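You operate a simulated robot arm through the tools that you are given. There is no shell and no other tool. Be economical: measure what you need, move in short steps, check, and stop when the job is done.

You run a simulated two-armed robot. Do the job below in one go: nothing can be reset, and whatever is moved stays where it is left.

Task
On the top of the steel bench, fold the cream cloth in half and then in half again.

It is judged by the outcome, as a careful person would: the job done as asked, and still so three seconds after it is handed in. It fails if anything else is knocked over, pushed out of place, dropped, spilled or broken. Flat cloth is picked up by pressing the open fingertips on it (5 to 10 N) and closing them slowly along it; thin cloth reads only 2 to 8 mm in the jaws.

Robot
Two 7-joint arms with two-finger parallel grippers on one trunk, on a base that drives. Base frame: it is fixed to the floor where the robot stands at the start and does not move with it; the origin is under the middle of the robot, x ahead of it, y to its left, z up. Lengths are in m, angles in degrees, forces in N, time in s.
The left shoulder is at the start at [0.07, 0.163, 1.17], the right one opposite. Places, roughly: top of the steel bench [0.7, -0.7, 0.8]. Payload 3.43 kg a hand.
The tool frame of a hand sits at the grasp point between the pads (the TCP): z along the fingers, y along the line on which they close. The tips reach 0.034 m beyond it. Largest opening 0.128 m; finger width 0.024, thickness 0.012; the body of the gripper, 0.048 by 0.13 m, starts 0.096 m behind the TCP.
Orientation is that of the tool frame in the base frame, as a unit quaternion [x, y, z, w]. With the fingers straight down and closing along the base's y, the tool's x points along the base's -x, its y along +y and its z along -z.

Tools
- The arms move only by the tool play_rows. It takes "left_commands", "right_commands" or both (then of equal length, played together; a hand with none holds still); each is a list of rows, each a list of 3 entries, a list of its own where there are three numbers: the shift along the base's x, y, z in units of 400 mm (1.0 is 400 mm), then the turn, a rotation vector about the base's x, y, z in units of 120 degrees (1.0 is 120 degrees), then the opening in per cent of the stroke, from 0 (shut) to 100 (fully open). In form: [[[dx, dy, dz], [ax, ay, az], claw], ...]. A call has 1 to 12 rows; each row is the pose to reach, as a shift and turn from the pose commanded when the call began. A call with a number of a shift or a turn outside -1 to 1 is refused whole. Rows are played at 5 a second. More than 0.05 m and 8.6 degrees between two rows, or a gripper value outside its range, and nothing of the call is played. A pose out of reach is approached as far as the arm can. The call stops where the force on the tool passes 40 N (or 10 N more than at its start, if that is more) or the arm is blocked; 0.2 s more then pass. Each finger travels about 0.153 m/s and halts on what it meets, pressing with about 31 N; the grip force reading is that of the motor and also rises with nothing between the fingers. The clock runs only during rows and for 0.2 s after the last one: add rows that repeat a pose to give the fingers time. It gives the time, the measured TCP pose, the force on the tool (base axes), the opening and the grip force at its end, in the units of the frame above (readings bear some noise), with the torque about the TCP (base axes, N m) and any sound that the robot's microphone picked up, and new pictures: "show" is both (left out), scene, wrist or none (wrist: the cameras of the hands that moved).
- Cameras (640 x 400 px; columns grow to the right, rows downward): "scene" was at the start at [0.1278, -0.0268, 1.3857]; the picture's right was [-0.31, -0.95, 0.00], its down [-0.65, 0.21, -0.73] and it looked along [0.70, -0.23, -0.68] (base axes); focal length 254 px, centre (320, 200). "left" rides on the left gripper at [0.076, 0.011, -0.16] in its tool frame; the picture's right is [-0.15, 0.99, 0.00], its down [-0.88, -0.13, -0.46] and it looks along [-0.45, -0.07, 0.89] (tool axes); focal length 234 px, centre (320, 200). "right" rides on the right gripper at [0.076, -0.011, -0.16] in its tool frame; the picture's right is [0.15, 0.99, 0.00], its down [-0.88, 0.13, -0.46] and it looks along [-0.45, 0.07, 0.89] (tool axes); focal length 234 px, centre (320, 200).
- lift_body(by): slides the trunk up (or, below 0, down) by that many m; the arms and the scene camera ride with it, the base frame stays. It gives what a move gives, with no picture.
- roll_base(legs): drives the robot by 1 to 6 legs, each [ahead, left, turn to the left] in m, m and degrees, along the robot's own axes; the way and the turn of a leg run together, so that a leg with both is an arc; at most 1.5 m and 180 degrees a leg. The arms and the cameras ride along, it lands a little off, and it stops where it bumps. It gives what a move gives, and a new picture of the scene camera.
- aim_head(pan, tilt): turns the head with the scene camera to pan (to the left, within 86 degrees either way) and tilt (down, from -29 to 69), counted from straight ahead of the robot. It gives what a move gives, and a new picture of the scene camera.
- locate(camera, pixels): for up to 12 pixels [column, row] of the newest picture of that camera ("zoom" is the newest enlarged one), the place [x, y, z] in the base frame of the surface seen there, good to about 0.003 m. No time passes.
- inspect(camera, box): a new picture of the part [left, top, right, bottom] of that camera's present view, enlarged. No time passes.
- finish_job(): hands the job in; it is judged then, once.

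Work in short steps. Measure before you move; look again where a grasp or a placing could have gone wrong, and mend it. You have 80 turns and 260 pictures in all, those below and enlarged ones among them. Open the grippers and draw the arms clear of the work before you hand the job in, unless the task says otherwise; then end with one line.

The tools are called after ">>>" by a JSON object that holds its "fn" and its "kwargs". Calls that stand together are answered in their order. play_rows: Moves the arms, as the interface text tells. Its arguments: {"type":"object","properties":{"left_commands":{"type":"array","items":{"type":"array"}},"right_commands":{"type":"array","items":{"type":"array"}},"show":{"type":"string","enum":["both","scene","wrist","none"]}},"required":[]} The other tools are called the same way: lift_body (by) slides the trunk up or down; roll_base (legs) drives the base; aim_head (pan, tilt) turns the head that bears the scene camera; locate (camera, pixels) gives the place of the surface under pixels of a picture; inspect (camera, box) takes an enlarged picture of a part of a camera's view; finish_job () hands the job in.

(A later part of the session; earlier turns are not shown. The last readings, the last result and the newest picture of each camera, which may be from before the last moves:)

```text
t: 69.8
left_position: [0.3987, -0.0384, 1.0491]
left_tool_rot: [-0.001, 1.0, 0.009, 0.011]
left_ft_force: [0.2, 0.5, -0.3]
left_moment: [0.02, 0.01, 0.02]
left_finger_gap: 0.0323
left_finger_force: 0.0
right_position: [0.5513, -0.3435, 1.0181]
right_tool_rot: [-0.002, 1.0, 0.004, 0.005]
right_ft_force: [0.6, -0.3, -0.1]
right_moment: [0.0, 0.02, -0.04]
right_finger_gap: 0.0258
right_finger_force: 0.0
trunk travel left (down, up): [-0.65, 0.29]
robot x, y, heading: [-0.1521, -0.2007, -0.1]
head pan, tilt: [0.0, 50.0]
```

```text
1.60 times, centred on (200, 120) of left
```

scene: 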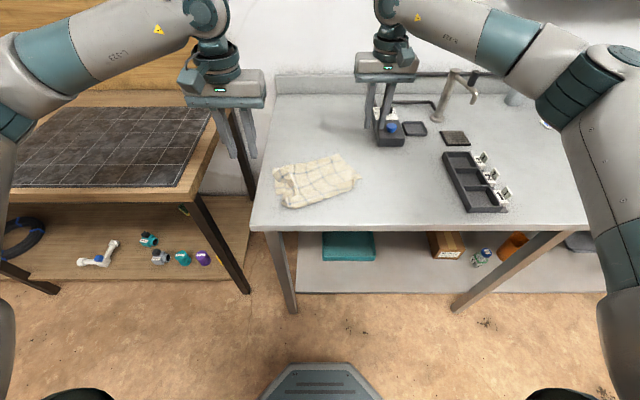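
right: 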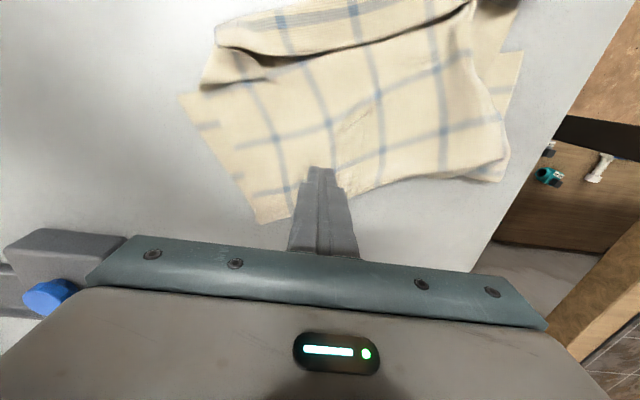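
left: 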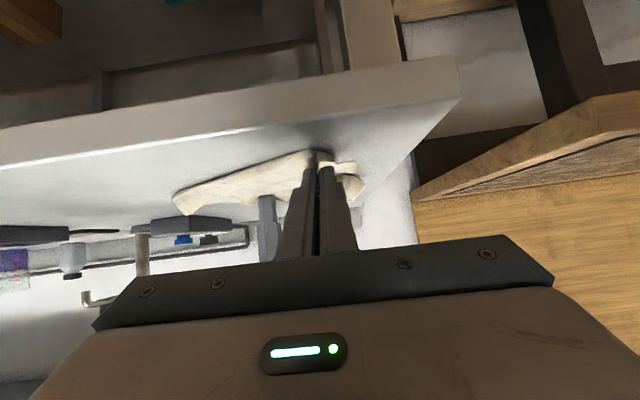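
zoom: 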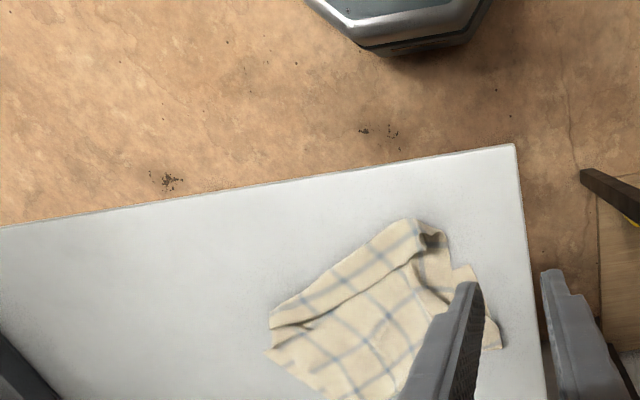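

The upper layer overhangs unevenly (lower ≈0.13 m, upper ≈0.18 m with a turned-up lip), so I'll re-take the lip's two raised ends and redo the lay-down properly. I look closely at both pockets first.

>>> {"fn": "inspect", "kwargs": {"camera": "right", "box": [330, 40, 450, 115]}}

>>> {"fn": "locate", "kwargs": {"camera": "zoom", "pixels": [[240, 130], [300, 150], [250, 170], [330, 230], [200, 190], [150, 250], [280, 200], [400, 260], [360, 130], [220, 230]]}}

>>> {"fn": "inspect", "kwargs": {"camera": "scene", "box": [270, 165, 370, 215]}}

```text
5.33 times, centred on (390, 78) of right
```

zoom: 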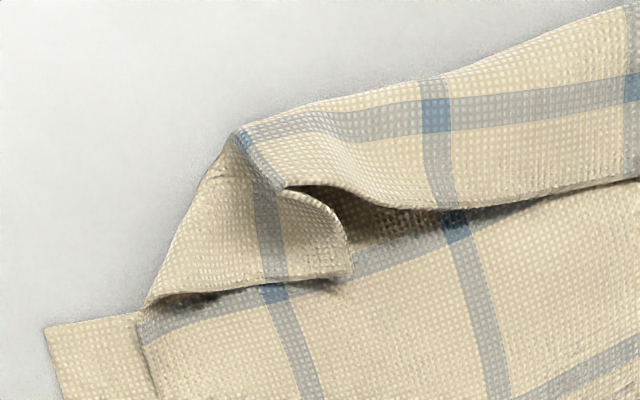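

```text
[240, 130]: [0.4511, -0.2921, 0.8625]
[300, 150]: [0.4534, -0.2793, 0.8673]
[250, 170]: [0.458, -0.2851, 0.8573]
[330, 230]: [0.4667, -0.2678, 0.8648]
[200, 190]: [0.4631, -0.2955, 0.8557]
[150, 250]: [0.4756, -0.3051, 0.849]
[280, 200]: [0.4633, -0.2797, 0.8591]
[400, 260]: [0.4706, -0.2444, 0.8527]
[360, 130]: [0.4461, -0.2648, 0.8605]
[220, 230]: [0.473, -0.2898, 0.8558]
```

```text
6.40 times, centred on (320, 190) of scene
```

zoom: 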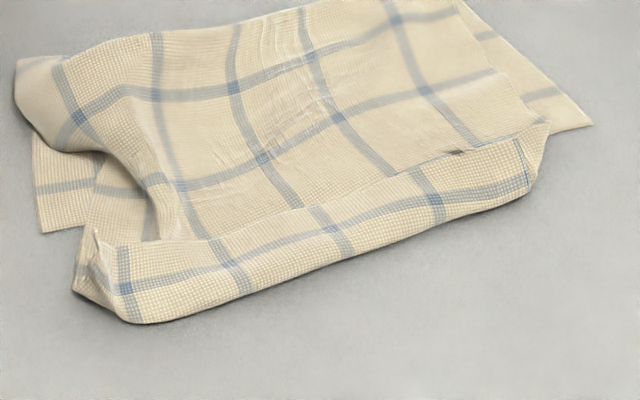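

The right corner tip lies raised near (0.462,−0.275) and the left has a spike at scene-zoom (95,235). I locate the left spike.

>>> {"fn": "locate", "kwargs": {"camera": "zoom", "pixels": [[95, 236], [103, 250], [88, 260], [120, 255], [150, 242], [78, 285], [110, 300], [140, 280], [90, 222], [455, 152], [515, 140], [480, 150]]}}

```text
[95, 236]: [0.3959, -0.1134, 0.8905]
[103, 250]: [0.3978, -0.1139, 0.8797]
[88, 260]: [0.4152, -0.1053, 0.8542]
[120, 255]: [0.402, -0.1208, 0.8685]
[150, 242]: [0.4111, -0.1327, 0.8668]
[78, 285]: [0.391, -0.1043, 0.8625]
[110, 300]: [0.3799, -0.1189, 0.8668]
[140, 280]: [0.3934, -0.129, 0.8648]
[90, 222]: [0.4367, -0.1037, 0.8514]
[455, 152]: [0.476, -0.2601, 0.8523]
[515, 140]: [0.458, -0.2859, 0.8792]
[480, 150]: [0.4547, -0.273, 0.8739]
```

Left spike stands at (0.396,−0.113) up to z 0.89; right ridge at (0.456,−0.279) up to z 0.878. I bring both open claws down around them, hovering, and close.

>>> {"fn": "play_rows", "kwargs": {"left_commands": [[[0, -0.08, -0.03], [0, 0, 0], 22], [[-0.002, -0.16, -0.08], [0, 0, 0], 22], [[-0.004, -0.189, -0.16], [0, 0, 0], 22], [[-0.004, -0.189, -0.24], [0, 0, 0], 22], [[-0.004, -0.189, -0.32], [0, 0, 0], 22], [[-0.004, -0.189, -0.357], [0, 0, 0], 22], [[-0.004, -0.189, -0.357], [0, 0, 0], 22], [[-0.004, -0.189, -0.357], [0, 0, 0], 15], [[-0.004, -0.189, -0.357], [0, 0, 0], 8], [[-0.004, -0.189, -0.357], [0, 0, 0], 0], [[-0.004, -0.189, -0.357], [0, 0, 0], 0]], "right_commands": [[[-0.08, 0.06, -0.02], [0, 0, 0], 22], [[-0.16, 0.11, -0.06], [0, 0, 0], 22], [[-0.22, 0.161, -0.12], [0, 0, 0], 22], [[-0.236, 0.161, -0.19], [0, 0, 0], 22], [[-0.236, 0.161, -0.26], [0, 0, 0], 22], [[-0.236, 0.161, -0.299], [0, 0, 0], 22], [[-0.236, 0.161, -0.299], [0, 0, 0], 22], [[-0.236, 0.161, -0.299], [0, 0, 0], 15], [[-0.236, 0.161, -0.299], [0, 0, 0], 8], [[-0.236, 0.161, -0.299], [0, 0, 0], 0], [[-0.236, 0.161, -0.299], [0, 0, 0], 0]]}}

```text
t: 72.2
left_position: [0.3975, -0.1155, 0.9061]
left_tool_rot: [0.0, 1.0, 0.009, 0.011]
left_ft_force: [-0.5, -0.6, -0.6]
left_moment: [-0.03, 0.01, -0.01]
left_finger_gap: 0.0021
left_finger_force: 30.6
right_position: [0.4554, -0.2758, 0.9031]
right_tool_rot: [-0.003, 1.0, 0.004, 0.004]
right_ft_force: [-0.2, 0.4, -0.8]
right_moment: [0.04, -0.01, 0.01]
right_finger_gap: 0.0019
right_finger_force: 30.8
trunk travel left (down, up): [-0.65, 0.29]
robot x, y, heading: [-0.1541, -0.1991, -0.1]
head pan, tilt: [0.0, 50.0]
```

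scene: 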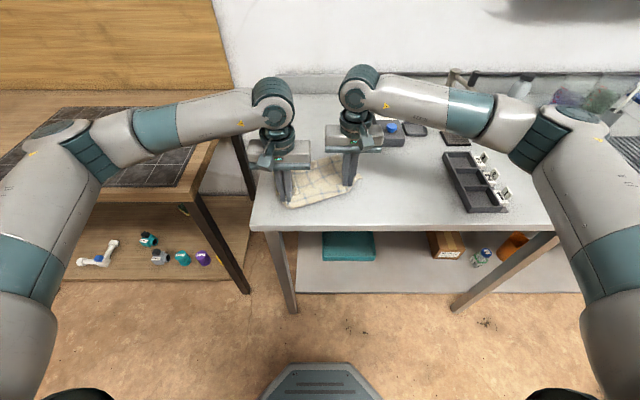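
right: 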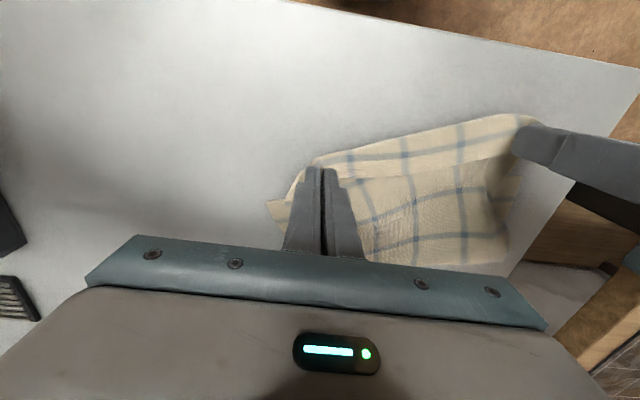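
left: 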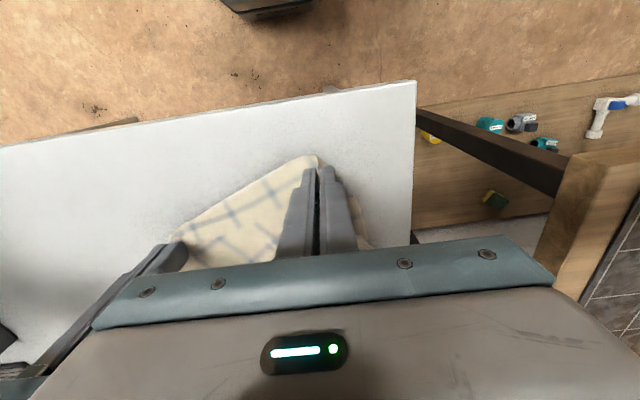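

Both jaws hold single ridges (~2 mm). I lift and carry them forward together to x≈0.66 so the cloth opens and squares up.

>>> {"fn": "play_rows", "kwargs": {"left_commands": [[[0.03, 0, 0.08], [0, 0, 0], 0], [[0.09, 0, 0.16], [0, 0, 0], 0], [[0.18, 0, 0.22], [0, 0, 0], 0], [[0.28, 0, 0.27], [0, 0, 0], 0], [[0.39, 0, 0.3], [0, 0, 0], 0], [[0.5, 0, 0.31], [0, 0, 0], 0], [[0.6, 0, 0.31], [0, 0, 0], 0], [[0.65, 0, 0.31], [0, 0, 0], 0], [[0.65, 0, 0.31], [0, 0, 0], 0]], "right_commands": [[[0, 0, 0.08], [0, 0, 0], 0], [[0.02, 0, 0.16], [0, 0, 0], 0], [[0.07, 0, 0.22], [0, 0, 0], 0], [[0.15, 0, 0.27], [0, 0, 0], 0], [[0.25, 0, 0.3], [0, 0, 0], 0], [[0.355, 0, 0.31], [0, 0, 0], 0], [[0.455, 0, 0.317], [0, 0, 0], 0], [[0.505, 0, 0.317], [0, 0, 0], 0], [[0.505, 0, 0.317], [0, 0, 0], 0]], "show": "scene"}}

>>> {"fn": "inspect", "kwargs": {"camera": "scene", "box": [240, 80, 420, 220]}}

```text
t: 74.2
left_position: [0.6578, -0.1177, 1.0315]
left_tool_rot: [0.0, 1.0, 0.01, 0.011]
left_ft_force: [-0.8, 0.5, 0.6]
left_moment: [0.02, 0.0, -0.02]
left_finger_gap: 0.0021
left_finger_force: 31.4
right_position: [0.6575, -0.2784, 1.0269]
right_tool_rot: [-0.002, 1.0, 0.004, 0.006]
right_ft_force: [0.2, 0.7, 0.4]
right_moment: [-0.02, 0.04, -0.04]
right_finger_gap: 0.0016
right_finger_force: 30.7
trunk travel left (down, up): [-0.65, 0.29]
robot x, y, heading: [-0.1545, -0.201, -0.3]
head pan, tilt: [0.0, 50.0]
```

scene: 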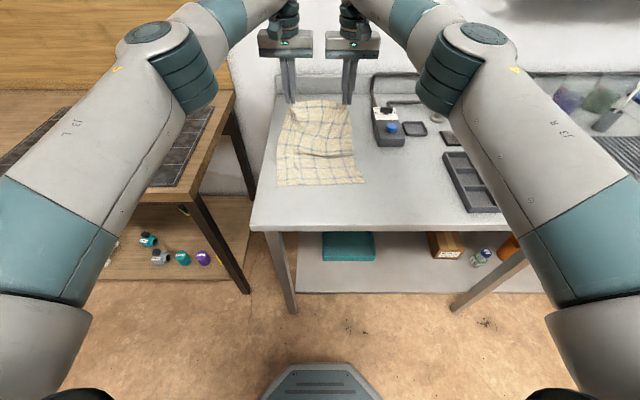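

```text
2.86 times, centred on (330, 150) of scene
```

zoom: 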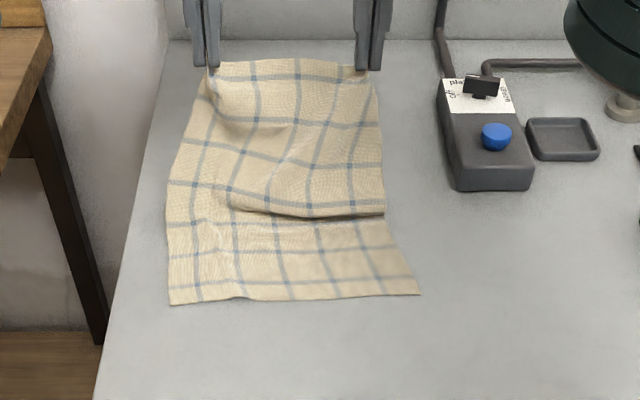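

The cloth opened up again, held right at its corners. I measure the near edge and the slack.

>>> {"fn": "locate", "kwargs": {"camera": "zoom", "pixels": [[173, 300], [295, 296], [415, 292], [170, 215], [305, 214], [305, 225], [383, 213], [393, 230], [290, 65], [215, 75], [365, 80], [300, 150]]}}

```text
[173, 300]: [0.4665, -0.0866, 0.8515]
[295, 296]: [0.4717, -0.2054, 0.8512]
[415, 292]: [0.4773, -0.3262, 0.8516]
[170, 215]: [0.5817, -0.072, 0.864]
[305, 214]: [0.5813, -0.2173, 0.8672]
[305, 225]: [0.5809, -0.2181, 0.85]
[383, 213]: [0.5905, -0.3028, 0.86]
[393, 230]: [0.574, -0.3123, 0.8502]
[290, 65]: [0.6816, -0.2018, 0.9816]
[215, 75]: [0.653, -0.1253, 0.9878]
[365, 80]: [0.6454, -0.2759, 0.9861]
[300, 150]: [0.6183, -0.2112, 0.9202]
```

Near edge is at x≈0.472, straight; the half line is ~0.63. I roll 0.04 m forward to take out the remaining slack and look.

>>> {"fn": "roll_base", "kwargs": {"legs": [[0.045, 0, 0]]}}

>>> {"fn": "inspect", "kwargs": {"camera": "scene", "box": [240, 80, 420, 220]}}

>>> {"fn": "locate", "kwargs": {"camera": "zoom", "pixels": [[160, 318], [290, 315], [418, 310], [165, 240], [290, 240], [390, 240], [165, 200], [290, 200], [385, 200]]}}

```text
t: 75.1
left_position: [0.6994, -0.1177, 1.0314]
left_tool_rot: [-0.001, 1.0, 0.009, 0.012]
left_ft_force: [-0.2, 0.0, 0.9]
left_moment: [0.0, -0.01, 0.0]
left_finger_gap: 0.0021
left_finger_force: 31.5
right_position: [0.6986, -0.2772, 1.0282]
right_tool_rot: [-0.003, 1.0, 0.003, 0.007]
right_ft_force: [0.6, -1.1, 0.4]
right_moment: [0.02, -0.01, 0.0]
right_finger_gap: 0.0016
right_finger_force: 30.6
trunk travel left (down, up): [-0.65, 0.29]
robot x, y, heading: [-0.1067, -0.1999, -0.1]
head pan, tilt: [0.0, 50.0]
```

scene: 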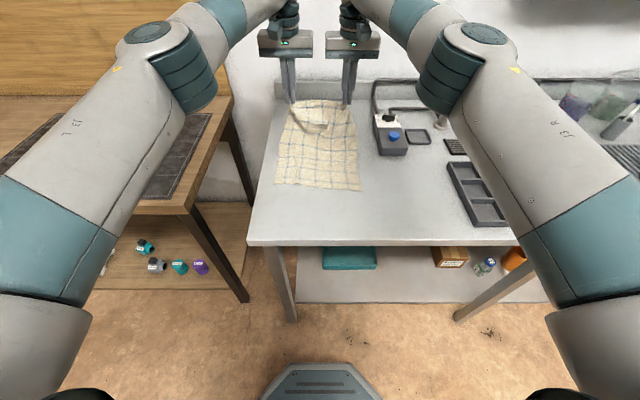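

```text
2.86 times, centred on (330, 150) of scene
```

zoom: 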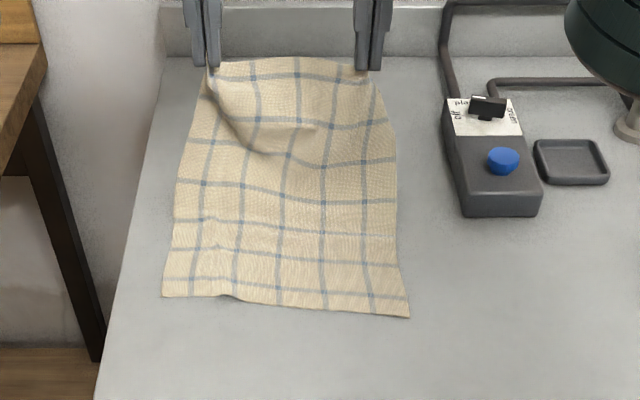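

```text
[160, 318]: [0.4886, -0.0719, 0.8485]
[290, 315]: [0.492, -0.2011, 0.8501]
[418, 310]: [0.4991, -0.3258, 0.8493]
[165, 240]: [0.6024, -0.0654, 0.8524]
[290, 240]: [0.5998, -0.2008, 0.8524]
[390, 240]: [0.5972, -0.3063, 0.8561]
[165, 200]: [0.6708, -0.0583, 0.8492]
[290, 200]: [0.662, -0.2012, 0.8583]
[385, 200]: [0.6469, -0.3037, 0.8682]
```

The sheet is taut; the near edge now runs from about x 0.517 (left) to 0.49 (right), so the half line is ~0.674 left / 0.646 right. I swing the edge over on a slightly slack arc with growing tilt and release from ~6 cm above so it drops flat.

>>> {"fn": "play_rows", "kwargs": {"left_commands": [[[-0.0285, 0, 0], [0, -0.0667, 0], 0], [[-0.0795, 0, -0.009], [0, -0.1333, 0], 0], [[-0.1655, 0, -0.031], [0, -0.2, 0], 0], [[-0.2435, 0, -0.0665], [0, -0.2667, 0], 0], [[-0.3158, 0, -0.1085], [0, -0.3333, 0], 0], [[-0.3768, 0, -0.1565], [0, -0.4, 0], 0], [[-0.429, 0, -0.206], [0, -0.4667, 0], 0], [[-0.469, 0, -0.2525], [0, -0.525, 0], 0], [[-0.469, 0, -0.2525], [0, -0.525, 0], 15], [[-0.469, 0, -0.2525], [0, -0.525, 0], 30], [[-0.469, 0, -0.2525], [0, -0.525, 0], 30]], "right_commands": [[[-0.061, 0, 0.008], [0, -0.0667, 0], 0], [[-0.1475, 0, -0.001], [0, -0.1333, 0], 0], [[-0.2335, 0, -0.023], [0, -0.2, 0], 0], [[-0.3115, 0, -0.0585], [0, -0.2667, 0], 0], [[-0.384, 0, -0.1005], [0, -0.3333, 0], 0], [[-0.445, 0, -0.1485], [0, -0.4, 0], 0], [[-0.497, 0, -0.198], [0, -0.4667, 0], 0], [[-0.537, 0, -0.2445], [0, -0.525, 0], 0], [[-0.537, 0, -0.2445], [0, -0.525, 0], 15], [[-0.537, 0, -0.2445], [0, -0.525, 0], 30], [[-0.537, 0, -0.2445], [0, -0.525, 0], 30]], "show": "scene"}}

>>> {"fn": "inspect", "kwargs": {"camera": "scene", "box": [240, 80, 420, 220]}}

```text
t: 77.5
left_position: [0.5132, -0.1189, 0.9288]
left_tool_rot: [-0.005, 0.847, 0.006, 0.532]
left_ft_force: [-0.5, 0.0, -0.4]
left_moment: [0.04, -0.02, 0.01]
left_finger_gap: 0.0382
left_finger_force: 0.0
right_position: [0.4856, -0.2765, 0.9317]
right_tool_rot: [-0.004, 0.85, 0.002, 0.527]
right_ft_force: [-0.2, 0.0, -0.2]
right_moment: [-0.01, 0.0, -0.02]
right_finger_gap: 0.0384
right_finger_force: 0.0
trunk travel left (down, up): [-0.65, 0.29]
robot x, y, heading: [-0.1084, -0.1986, 0.1]
head pan, tilt: [0.0, 50.0]
```

scene: 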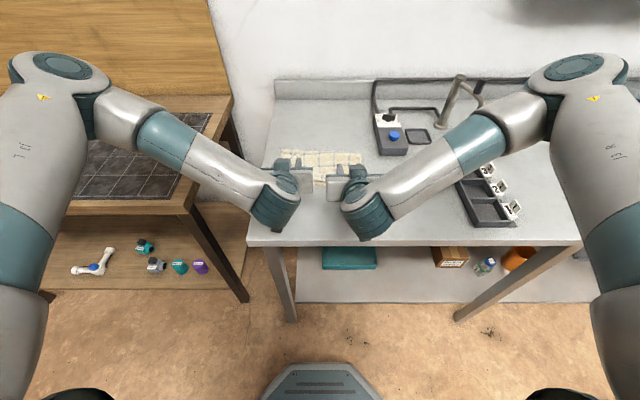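

```text
2.86 times, centred on (330, 150) of scene
```

zoom: 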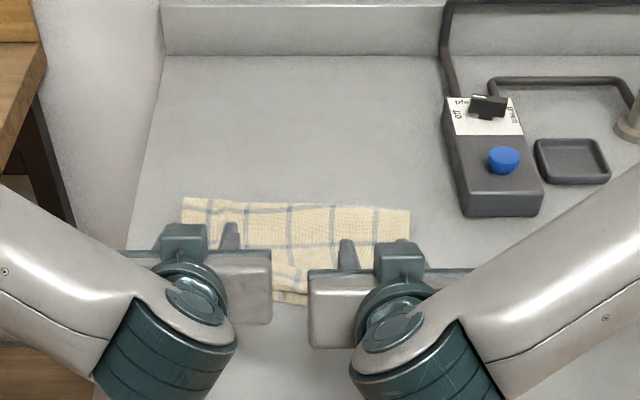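

Released. I roll back 0.18 m to clear the hands and look.

>>> {"fn": "roll_base", "kwargs": {"legs": [[-0.18, 0, 0]]}}

>>> {"fn": "inspect", "kwargs": {"camera": "scene", "box": [250, 100, 410, 200]}}

>>> {"fn": "locate", "kwargs": {"camera": "zoom", "pixels": [[100, 100], [300, 150]]}}

```text
t: 79.0
left_position: [0.3367, -0.1165, 0.9285]
left_tool_rot: [-0.007, 0.846, 0.008, 0.532]
left_ft_force: [-0.8, 0.1, 0.3]
left_moment: [-0.01, -0.02, 0.02]
left_finger_gap: 0.0385
left_finger_force: 0.1
right_position: [0.3089, -0.2743, 0.9314]
right_tool_rot: [-0.005, 0.85, 0.003, 0.526]
right_ft_force: [0.1, -0.6, 0.5]
right_moment: [0.03, 0.02, 0.0]
right_finger_gap: 0.0383
right_finger_force: 0.0
trunk travel left (down, up): [-0.65, 0.29]
robot x, y, heading: [-0.2863, -0.1979, 0.1]
head pan, tilt: [0.0, 50.0]
```

scene: 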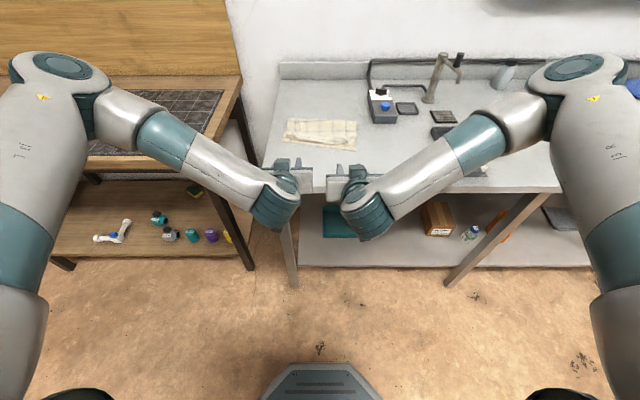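

```text
4.00 times, centred on (330, 150) of scene
```

zoom: 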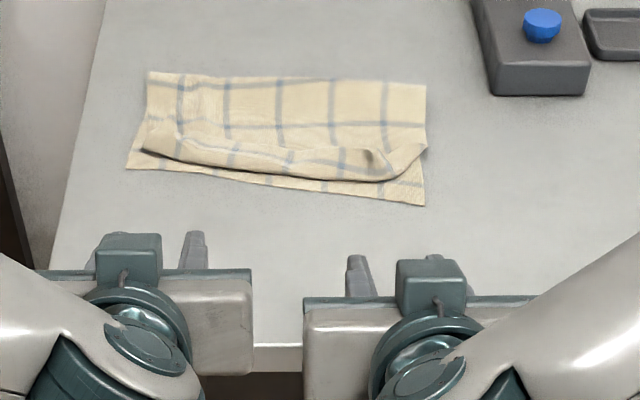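

```text
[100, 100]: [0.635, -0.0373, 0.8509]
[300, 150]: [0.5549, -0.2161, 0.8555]
```

Much better: a square fold with just a ~3 cm lip turned up. I straighten the hands up and out and measure.

>>> {"fn": "play_rows", "kwargs": {"left_commands": [[[0, 0.02, 0.05], [0, 0.06, 0], 30], [[0, 0.04, 0.1], [0, 0.12, 0], 30], [[0, 0.06, 0.15], [0, 0.18, 0], 30], [[0.02, 0.08, 0.2], [0, 0.24, 0], 30], [[0.04, 0.1, 0.25], [0, 0.3, 0], 30], [[0.06, 0.12, 0.28], [0, 0.36, 0], 30], [[0.08, 0.14, 0.3], [0, 0.42, 0], 30], [[0.1, 0.16, 0.3], [0, 0.48, 0], 30], [[0.12, 0.18, 0.3], [0, 0.535, 0], 30]], "right_commands": [[[0, -0.02, 0.05], [0, 0.06, 0], 30], [[0, -0.04, 0.1], [0, 0.12, 0], 30], [[0, -0.06, 0.15], [0, 0.18, 0], 30], [[0.02, -0.08, 0.2], [0, 0.24, 0], 30], [[0.04, -0.1, 0.25], [0, 0.3, 0], 30], [[0.06, -0.12, 0.28], [0, 0.36, 0], 30], [[0.08, -0.14, 0.3], [0, 0.42, 0], 30], [[0.12, -0.16, 0.3], [0, 0.48, 0], 30], [[0.16, -0.18, 0.3], [0, 0.53, 0], 30]], "show": "none"}}

>>> {"fn": "roll_base", "kwargs": {"legs": [[0.2, 0, 0]]}}

>>> {"fn": "inspect", "kwargs": {"camera": "scene", "box": [260, 130, 380, 205]}}

>>> {"fn": "locate", "kwargs": {"camera": "zoom", "pixels": [[100, 100], [300, 150]]}}

```text
t: 81.0
left_position: [0.384, -0.0452, 1.0466]
left_tool_rot: [0.0, 1.0, 0.009, -0.002]
left_ft_force: [0.2, 0.4, -0.3]
left_moment: [-0.03, 0.04, 0.01]
left_finger_gap: 0.0381
left_finger_force: 0.1
right_position: [0.3743, -0.3437, 1.0506]
right_tool_rot: [-0.003, 1.0, 0.005, -0.003]
right_ft_force: [-0.2, -0.6, -0.6]
right_moment: [0.04, 0.01, 0.02]
right_finger_gap: 0.0384
right_finger_force: 0.1
trunk travel left (down, up): [-0.65, 0.29]
robot x, y, heading: [-0.2858, -0.202, 0.2]
head pan, tilt: [0.0, 50.0]
```

```text
t: 82.6
left_position: [0.5805, -0.0469, 1.0492]
left_tool_rot: [0.001, 1.0, 0.01, 0.001]
left_ft_force: [0.6, 0.6, -0.1]
left_moment: [0.0, -0.04, 0.0]
left_finger_gap: 0.0385
left_finger_force: 0.1
right_position: [0.5693, -0.347, 1.0518]
right_tool_rot: [-0.002, 1.0, 0.005, -0.001]
right_ft_force: [-0.1, 0.1, -0.3]
right_moment: [0.0, 0.03, 0.0]
right_finger_gap: 0.0387
right_finger_force: 0.0
trunk travel left (down, up): [-0.65, 0.29]
robot x, y, heading: [-0.088, -0.1994, 0.0]
head pan, tilt: [0.0, 50.0]
```

scene: 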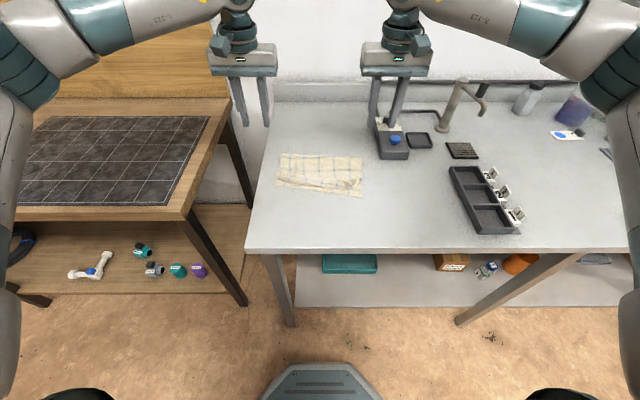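

```text
5.33 times, centred on (320, 168) of scene
```

zoom: 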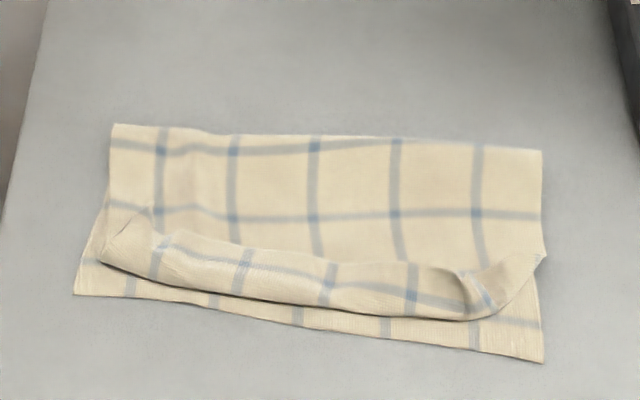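

```text
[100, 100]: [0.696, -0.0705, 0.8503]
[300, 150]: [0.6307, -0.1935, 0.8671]
```

>>> {"fn": "locate", "kwargs": {"camera": "zoom", "pixels": [[115, 130], [320, 140], [538, 156], [78, 290], [300, 322], [540, 358], [105, 258], [300, 298], [480, 315], [150, 215], [300, 258], [470, 280]]}}

>>> {"fn": "inspect", "kwargs": {"camera": "right", "box": [240, 20, 560, 220]}}

```text
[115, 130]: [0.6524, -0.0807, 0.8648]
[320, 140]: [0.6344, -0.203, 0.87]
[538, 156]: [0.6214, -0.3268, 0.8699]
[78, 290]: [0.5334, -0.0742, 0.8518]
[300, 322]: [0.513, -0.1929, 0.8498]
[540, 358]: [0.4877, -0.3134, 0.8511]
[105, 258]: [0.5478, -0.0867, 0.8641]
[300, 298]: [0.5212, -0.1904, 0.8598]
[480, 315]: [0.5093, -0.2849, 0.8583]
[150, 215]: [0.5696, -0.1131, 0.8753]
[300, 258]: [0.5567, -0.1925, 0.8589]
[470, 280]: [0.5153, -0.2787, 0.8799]
```

```text
2.00 times, centred on (400, 120) of right
```

zoom: 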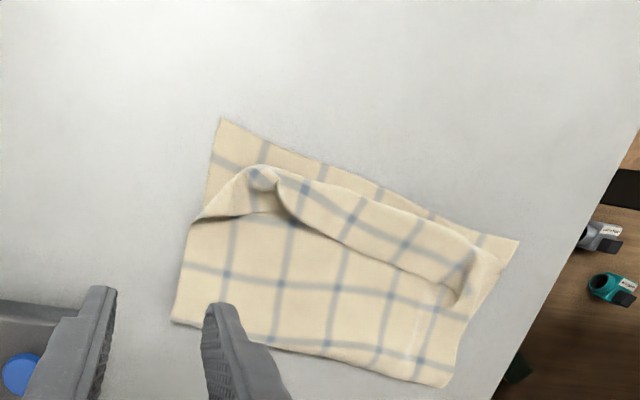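

Fold one is good: crest at x≈0.64, near edges roughly matched, small lip inside. With few turns left I go to the second fold: left half over right. I send the right hand aside and lower the left hand onto the left edge at (0.585,−0.10), pressing firmly enough to take both layers.

>>> {"fn": "play_rows", "kwargs": {"left_commands": [[[0.005, -0.06, -0.1], [0, 0, 0], 31], [[0.011, -0.13, -0.2], [0, 0, 0], 31], [[0.011, -0.13, -0.3], [0, 0, 0], 31], [[0.011, -0.13, -0.36], [0, 0, 0], 31], [[0.011, -0.13, -0.39], [0, 0, 0], 31], [[0.011, -0.13, -0.402], [0, 0, 0], 31], [[0.011, -0.13, -0.408], [0, 0, 0], 31], [[0.011, -0.13, -0.412], [0, 0, 0], 31], [[0.011, -0.13, -0.412], [0, 0, 0], 31]], "right_commands": [[[0, -0.06, 0], [0, 0, 0], 30], [[-0.03, -0.12, 0], [0, 0, 0], 30], [[-0.06, -0.18, 0], [0, 0, 0], 30], [[-0.1, -0.24, 0], [0, 0, 0], 30], [[-0.14, -0.3, 0], [0, 0, 0], 30], [[-0.18, -0.36, 0], [0, 0, 0], 30], [[-0.22, -0.42, 0], [0, 0, 0], 30], [[-0.26, -0.46, 0], [0, 0, 0], 30], [[-0.26, -0.46, 0], [0, 0, 0], 30]]}}

```text
t: 84.6
left_position: [0.5842, -0.1002, 0.8862]
left_tool_rot: [-0.001, 1.0, 0.009, 0.002]
left_ft_force: [1.2, 1.3, 15.2]
left_moment: [-0.36, 0.14, 0.03]
left_finger_gap: 0.0391
left_finger_force: 0.0
right_position: [0.4645, -0.5322, 1.0558]
right_tool_rot: [-0.001, 1.0, 0.006, 0.0]
right_ft_force: [-0.1, 0.6, 1.3]
right_moment: [0.0, 0.01, 0.01]
right_finger_gap: 0.0385
right_finger_force: 0.1
trunk travel left (down, up): [-0.65, 0.29]
robot x, y, heading: [-0.0882, -0.2007, -0.0]
head pan, tilt: [0.0, 50.0]
```

scene: 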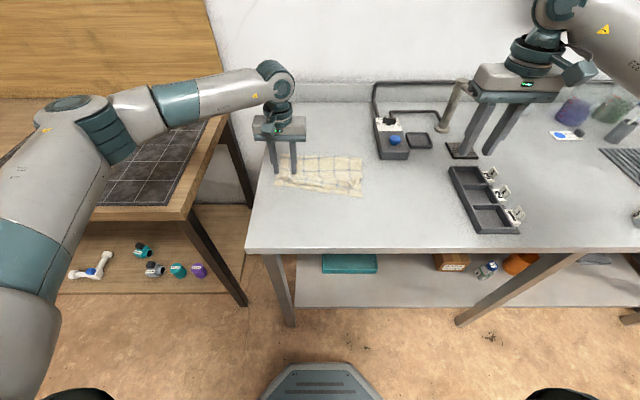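
right: 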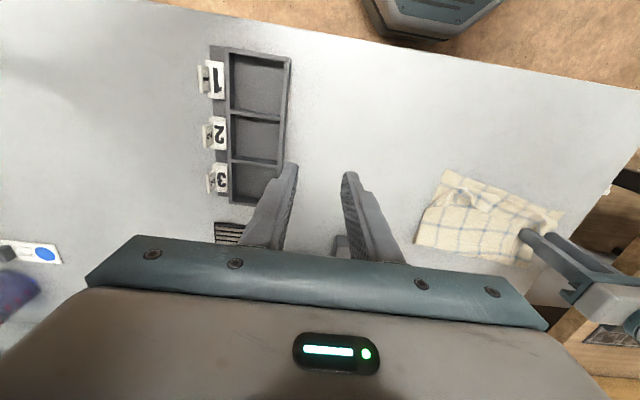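
left: 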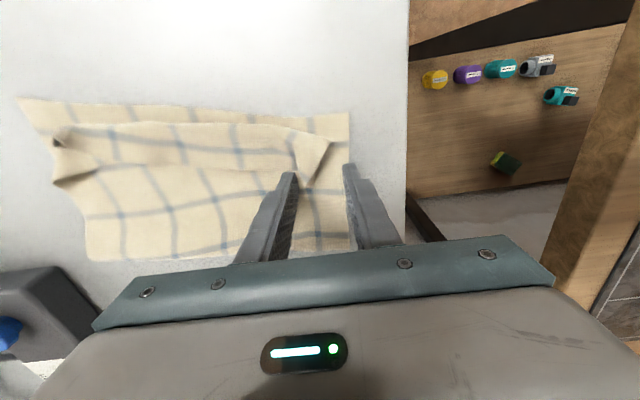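

15 N on the left edge, both layers under the tips. I close slowly, then lift 4 cm.

>>> {"fn": "play_rows", "kwargs": {"left_commands": [[[0, 0, 0], [0, 0, 0], 26], [[0, 0, 0], [0, 0, 0], 21], [[0, 0, 0], [0, 0, 0], 16], [[0, 0, 0], [0, 0, 0], 11], [[0, 0, 0], [0, 0, 0], 6], [[0, 0, 0], [0, 0, 0], 2], [[0, 0, 0], [0, 0, 0], 0], [[0, 0, 0], [0, 0, 0], 0], [[0, -0.01, 0.04], [0.05, 0, 0], 0], [[0, -0.03, 0.08], [0.1, 0, 0], 0], [[0, -0.05, 0.12], [0.15, 0, 0], 0], [[0, -0.05, 0.12], [0.15, 0, 0], 0]]}}

>>> {"fn": "inspect", "kwargs": {"camera": "scene", "box": [250, 110, 390, 210]}}

```text
t: 87.2
left_position: [0.5834, -0.1196, 0.933]
left_tool_rot: [0.0, 0.986, 0.166, 0.0]
left_ft_force: [0.6, 0.9, 0.5]
left_moment: [-0.04, 0.01, 0.03]
left_finger_gap: 0.0028
left_finger_force: 30.9
right_position: [0.4652, -0.5307, 1.0543]
right_tool_rot: [-0.001, 1.0, 0.005, -0.001]
right_ft_force: [0.2, -0.4, 1.0]
right_moment: [-0.04, 0.02, 0.03]
right_finger_gap: 0.0386
right_finger_force: 0.0
trunk travel left (down, up): [-0.65, 0.29]
robot x, y, heading: [-0.0843, -0.1962, -0.4]
head pan, tilt: [0.0, 50.0]
```

scene: 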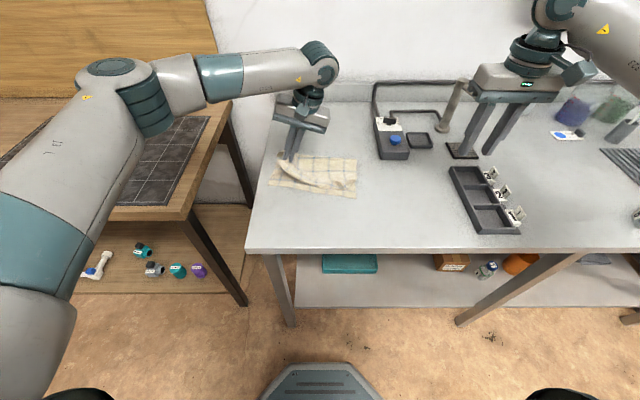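
left: 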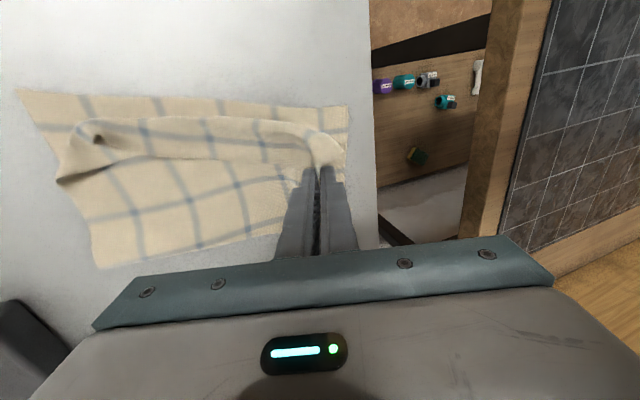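

```text
4.00 times, centred on (320, 160) of scene
```

zoom: 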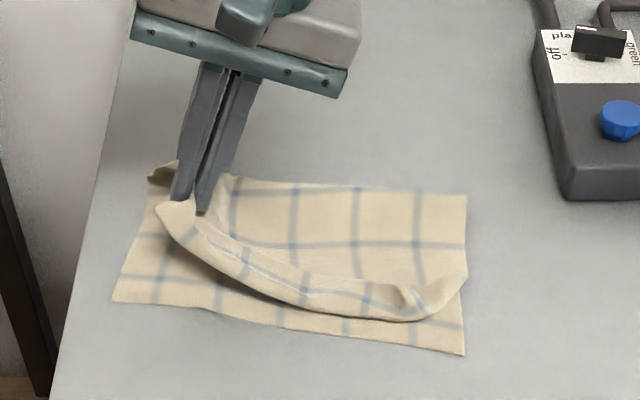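

Only the upper ply came (2.8 mm), so I fold ply by ply: carry this upper left half over to the right now and drop it, then bring the lower ply's left corner after it.

>>> {"fn": "play_rows", "kwargs": {"left_commands": [[[0, -0.056, 0.055], [0.033, 0, 0], 0], [[0, -0.1135, 0.094], [0.067, 0, 0], 0], [[-0.01, -0.1985, 0.1], [0.133, 0, 0], 0], [[-0.02, -0.283, 0.0925], [0.2, 0, 0], 0], [[-0.03, -0.366, 0.06], [0.267, 0, 0], 0], [[-0.04, -0.4335, 0.015], [0.317, 0, 0], 0], [[-0.05, -0.492, -0.0325], [0.35, 0, 0], 0], [[-0.055, -0.512, -0.0575], [0.35, 0, 0], 0], [[-0.055, -0.512, -0.0575], [0.35, 0, 0], 15], [[-0.055, -0.512, -0.0575], [0.35, 0, 0], 30], [[-0.055, -0.57, -0.02], [0.35, 0, 0], 30], [[-0.055, -0.6, 0.06], [0.3, 0, 0], 30]], "show": "scene"}}

>>> {"fn": "inspect", "kwargs": {"camera": "scene", "box": [250, 110, 390, 210]}}

```text
t: 89.8
left_position: [0.4899, -0.247, 0.9638]
left_tool_rot: [0.002, 0.888, 0.46, 0.003]
left_ft_force: [0.1, 0.9, 0.0]
left_moment: [-0.02, -0.08, -0.08]
left_finger_gap: 0.0383
left_finger_force: 0.1
left hand out of reach, approached as far as the arm can: row 5, 6, 7, 8, 9, 10, 11, 12
right_position: [0.4638, -0.5322, 1.0541]
right_tool_rot: [-0.001, 1.0, 0.005, 0.001]
right_ft_force: [-0.3, 0.7, 0.3]
right_moment: [0.04, -0.09, -0.03]
right_finger_gap: 0.0383
right_finger_force: 0.0
trunk travel left (down, up): [-0.65, 0.29]
robot x, y, heading: [-0.0867, -0.198, -0.2]
head pan, tilt: [0.0, 50.0]
```

scene: 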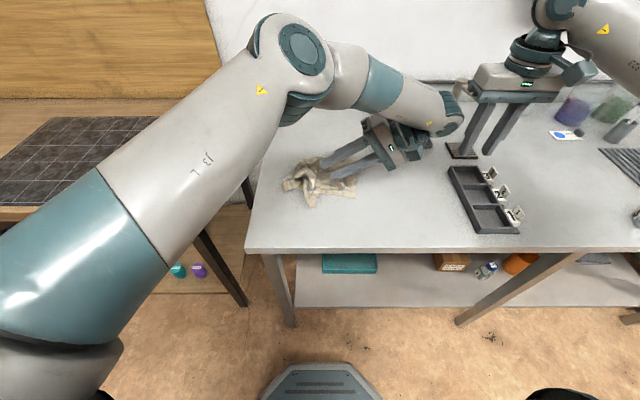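

```text
4.00 times, centred on (320, 160) of scene
```

zoom: 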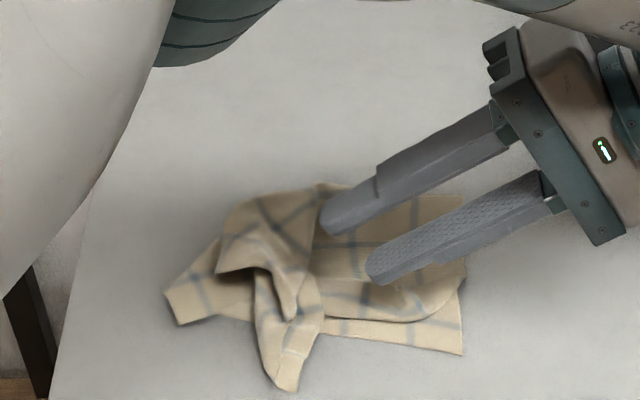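

The arm ran out of reach and let go too early, leaving the left part crumpled. I withdraw the left hand up and to the left and take stock.

>>> {"fn": "play_rows", "kwargs": {"left_commands": [[[0, 0.03, 0.1], [-0.06, 0, 0], 30], [[0, 0.12, 0.18], [-0.12, 0, 0], 30], [[0, 0.23, 0.24], [-0.18, 0, 0], 30], [[0, 0.34, 0.26], [-0.24, 0, 0], 30], [[0, 0.45, 0.26], [-0.3, 0, 0], 30], [[0, 0.56, 0.26], [-0.36, 0, 0], 30], [[0, 0.67, 0.26], [-0.42, 0, 0], 30], [[0, 0.76, 0.26], [-0.45, 0, 0], 30], [[0, 0.76, 0.26], [-0.45, 0, 0], 30]], "show": "both"}}

>>> {"fn": "inspect", "kwargs": {"camera": "scene", "box": [270, 135, 380, 205]}}

>>> {"fn": "locate", "kwargs": {"camera": "scene", "pixels": [[285, 185], [300, 175], [310, 160], [320, 200], [325, 175], [360, 165], [362, 195], [335, 160], [310, 180], [345, 180]]}}

```text
refused: row 3 steps farther than a row can; nothing moved
```

```text
5.71 times, centred on (325, 170) of scene
```

zoom: 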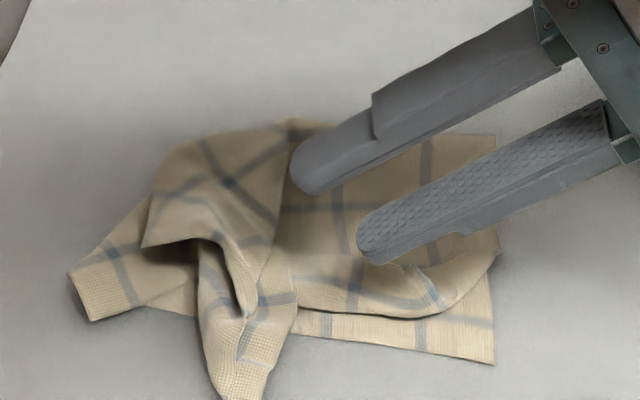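

```text
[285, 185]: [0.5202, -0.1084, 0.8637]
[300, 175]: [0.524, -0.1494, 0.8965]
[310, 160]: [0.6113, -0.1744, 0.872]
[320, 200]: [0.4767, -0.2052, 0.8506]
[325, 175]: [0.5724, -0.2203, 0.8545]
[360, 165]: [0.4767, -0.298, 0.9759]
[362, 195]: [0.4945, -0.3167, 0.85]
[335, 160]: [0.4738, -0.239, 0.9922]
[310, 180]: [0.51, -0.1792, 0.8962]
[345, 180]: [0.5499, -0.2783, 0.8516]
```

Row 3 was slightly too long; I resend with smaller steps.

>>> {"fn": "play_rows", "kwargs": {"left_commands": [[[0, 0.02, 0.09], [-0.06, 0, 0], 30], [[0, 0.08, 0.18], [-0.12, 0, 0], 30], [[0, 0.18, 0.24], [-0.18, 0, 0], 30], [[0, 0.29, 0.26], [-0.24, 0, 0], 30], [[0, 0.4, 0.26], [-0.3, 0, 0], 30], [[0, 0.51, 0.26], [-0.36, 0, 0], 30], [[0, 0.62, 0.26], [-0.42, 0, 0], 30], [[0, 0.73, 0.26], [-0.45, 0, 0], 30], [[0, 0.76, 0.26], [-0.45, 0, 0], 30]], "show": "both"}}

>>> {"fn": "inspect", "kwargs": {"camera": "scene", "box": [270, 135, 380, 210]}}

>>> {"fn": "locate", "kwargs": {"camera": "scene", "pixels": [[284, 186], [300, 175], [305, 162], [318, 202], [330, 158], [357, 160], [355, 196], [310, 180], [345, 180], [296, 170], [286, 190], [320, 165]]}}

```text
t: 91.8
left_position: [0.4866, 0.0647, 1.0806]
left_tool_rot: [0.001, 1.0, 0.009, 0.002]
left_ft_force: [0.1, -0.6, 0.2]
left_moment: [0.02, -0.03, 0.0]
left_finger_gap: 0.0383
left_finger_force: 0.0
right_position: [0.4653, -0.532, 1.0543]
right_tool_rot: [-0.001, 1.0, 0.006, -0.001]
right_ft_force: [-0.5, -0.1, -0.1]
right_moment: [0.01, 0.04, -0.03]
right_finger_gap: 0.0385
right_finger_force: 0.1
trunk travel left (down, up): [-0.65, 0.29]
robot x, y, heading: [-0.0849, -0.1992, -0.5]
head pan, tilt: [0.0, 50.0]
```

scene: 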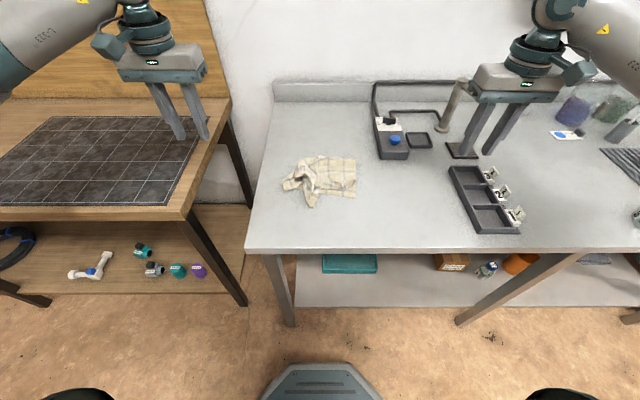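
left: 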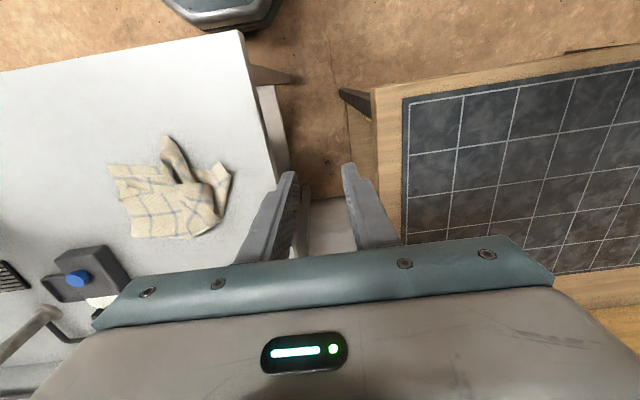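

```text
5.33 times, centred on (325, 172) of scene
```

zoom: 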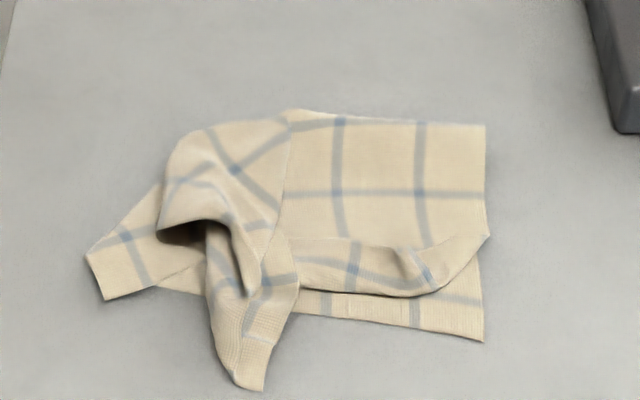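

```text
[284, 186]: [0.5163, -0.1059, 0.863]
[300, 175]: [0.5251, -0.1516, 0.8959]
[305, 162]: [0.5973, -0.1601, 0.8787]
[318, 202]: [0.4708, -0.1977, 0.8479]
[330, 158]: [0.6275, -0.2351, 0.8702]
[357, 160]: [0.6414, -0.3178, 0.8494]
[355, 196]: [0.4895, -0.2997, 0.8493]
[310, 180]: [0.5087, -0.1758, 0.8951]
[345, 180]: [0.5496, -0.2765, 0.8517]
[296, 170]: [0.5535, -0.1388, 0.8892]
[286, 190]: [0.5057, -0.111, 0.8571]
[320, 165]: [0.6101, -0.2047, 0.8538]
```

The lower ply's near-left corner is exposed at about (0.516,−0.106); lifting it will carry the crumpled part over with it. I pinch that corner with the left hand: approach, press, close.

>>> {"fn": "play_rows", "kwargs": {"left_commands": [[[0.018, -0.095, -0.065], [0, 0, 0], 20], [[0.036, -0.19, -0.13], [0, 0, 0], 20], [[0.054, -0.285, -0.195], [0, 0, 0], 20], [[0.072, -0.38, -0.26], [0, 0, 0], 20], [[0.088, -0.474, -0.325], [0, 0, 0], 20], [[0.088, -0.474, -0.42], [0, 0, 0], 20], [[0.088, -0.474, -0.465], [0, 0, 0], 20], [[0.088, -0.474, -0.482], [0, 0, 0], 20], [[0.088, -0.474, -0.491], [0, 0, 0], 20], [[0.088, -0.474, -0.491], [0, 0, 0], 13], [[0.088, -0.474, -0.491], [0, 0, 0], 6], [[0.088, -0.474, -0.491], [0, 0, 0], 0]]}}

>>> {"fn": "inspect", "kwargs": {"camera": "scene", "box": [270, 135, 380, 210]}}

```text
t: 94.4
left_position: [0.5231, -0.1275, 0.885]
left_tool_rot: [0.001, 1.0, 0.006, 0.005]
left_ft_force: [-2.8, -0.7, 19.7]
left_moment: [-0.12, -0.03, -0.06]
left_finger_gap: 0.0021
left_finger_force: 31.5
right_position: [0.4645, -0.5321, 1.055]
right_tool_rot: [0.0, 1.0, 0.005, -0.001]
right_ft_force: [1.1, 0.5, -1.2]
right_moment: [-0.02, 0.01, 0.0]
right_finger_gap: 0.0382
right_finger_force: 0.1
trunk travel left (down, up): [-0.65, 0.29]
robot x, y, heading: [-0.0889, -0.2003, -0.2]
head pan, tilt: [0.0, 50.0]
stopped in row 12 (left hand): the force on the tool passed its limit (the readings are from after the stop); the commanded pose is now the measured one
```

scene: 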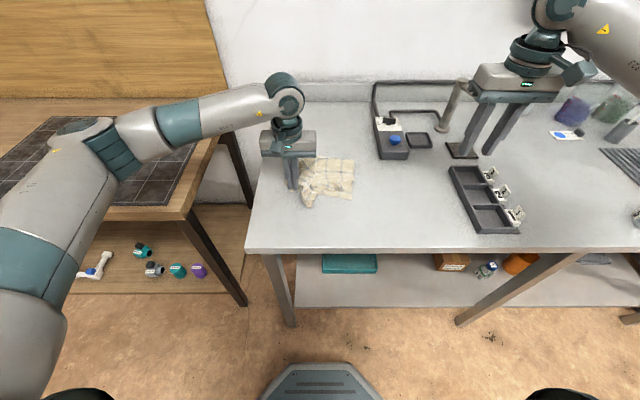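
left: 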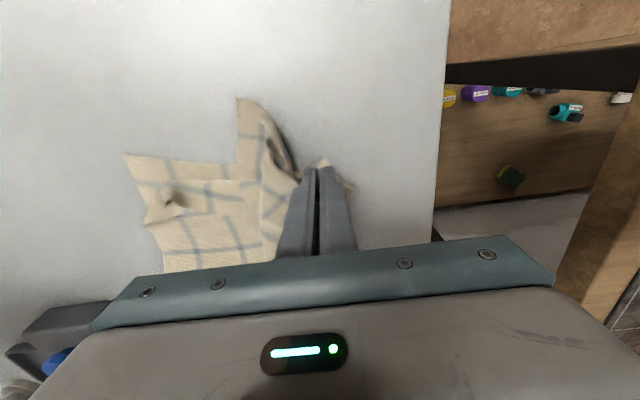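

```text
5.33 times, centred on (325, 172) of scene
```

zoom: 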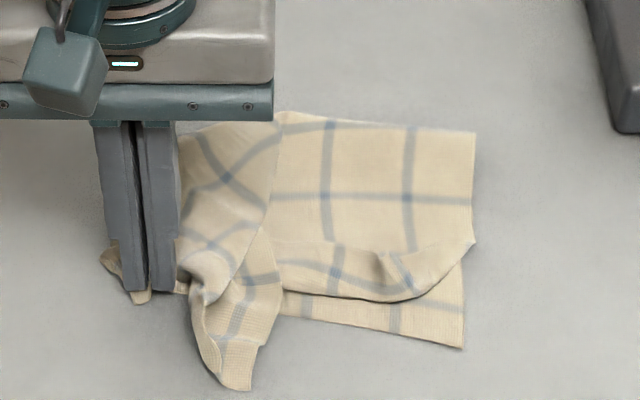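

The corner is held (2.1 mm). I lift and carry it over to the near-right corner with a modest tilt, lower, release and rise.

>>> {"fn": "play_rows", "kwargs": {"left_commands": [[[0, 0, 0.1], [0.03, 0, 0], 0], [[0, -0.04, 0.19], [0.06, 0, 0], 0], [[0, -0.13, 0.24], [0.1, 0, 0], 0], [[-0.01, -0.23, 0.24], [0.14, 0, 0], 0], [[-0.015, -0.33, 0.2], [0.17, 0, 0], 0], [[-0.02, -0.4, 0.14], [0.2, 0, 0], 0], [[-0.03, -0.43, 0.08], [0.2, 0, 0], 0], [[-0.03, -0.43, 0.05], [0.2, 0, 0], 0], [[-0.03, -0.43, 0.05], [0.2, 0, 0], 15], [[-0.03, -0.43, 0.05], [0.2, 0, 0], 30], [[-0.03, -0.44, 0.15], [0.18, 0, 0], 30], [[-0.03, -0.38, 0.25], [0.13, 0, 0], 30]]}}

>>> {"fn": "inspect", "kwargs": {"camera": "scene", "box": [270, 135, 390, 215]}}

```text
t: 97.0
left_position: [0.5103, -0.2762, 0.9806]
left_tool_rot: [0.001, 0.99, 0.142, 0.002]
left_ft_force: [0.3, 1.1, 0.2]
left_moment: [-0.04, -0.01, 0.04]
left_finger_gap: 0.0385
left_finger_force: 0.1
right_position: [0.4653, -0.5287, 1.0551]
right_tool_rot: [-0.001, 1.0, 0.004, -0.001]
right_ft_force: [1.1, 0.5, 0.3]
right_moment: [-0.06, 0.0, 0.03]
right_finger_gap: 0.0385
right_finger_force: 0.1
trunk travel left (down, up): [-0.65, 0.29]
robot x, y, heading: [-0.0851, -0.1994, -0.1]
head pan, tilt: [0.0, 50.0]
```

scene: 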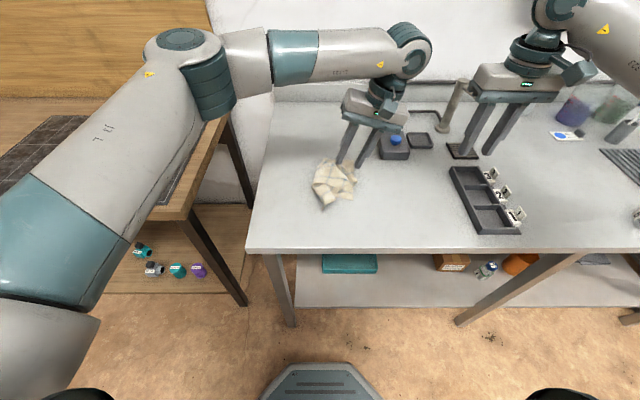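
left: 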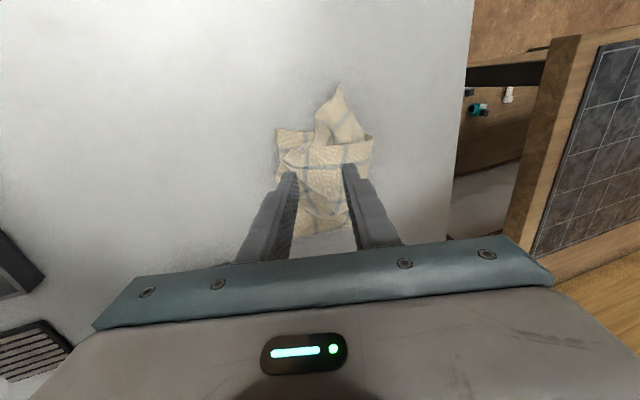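

```text
5.00 times, centred on (330, 175) of scene
```

zoom: 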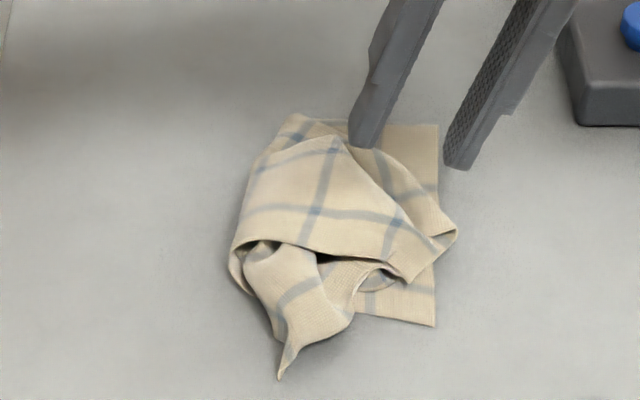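

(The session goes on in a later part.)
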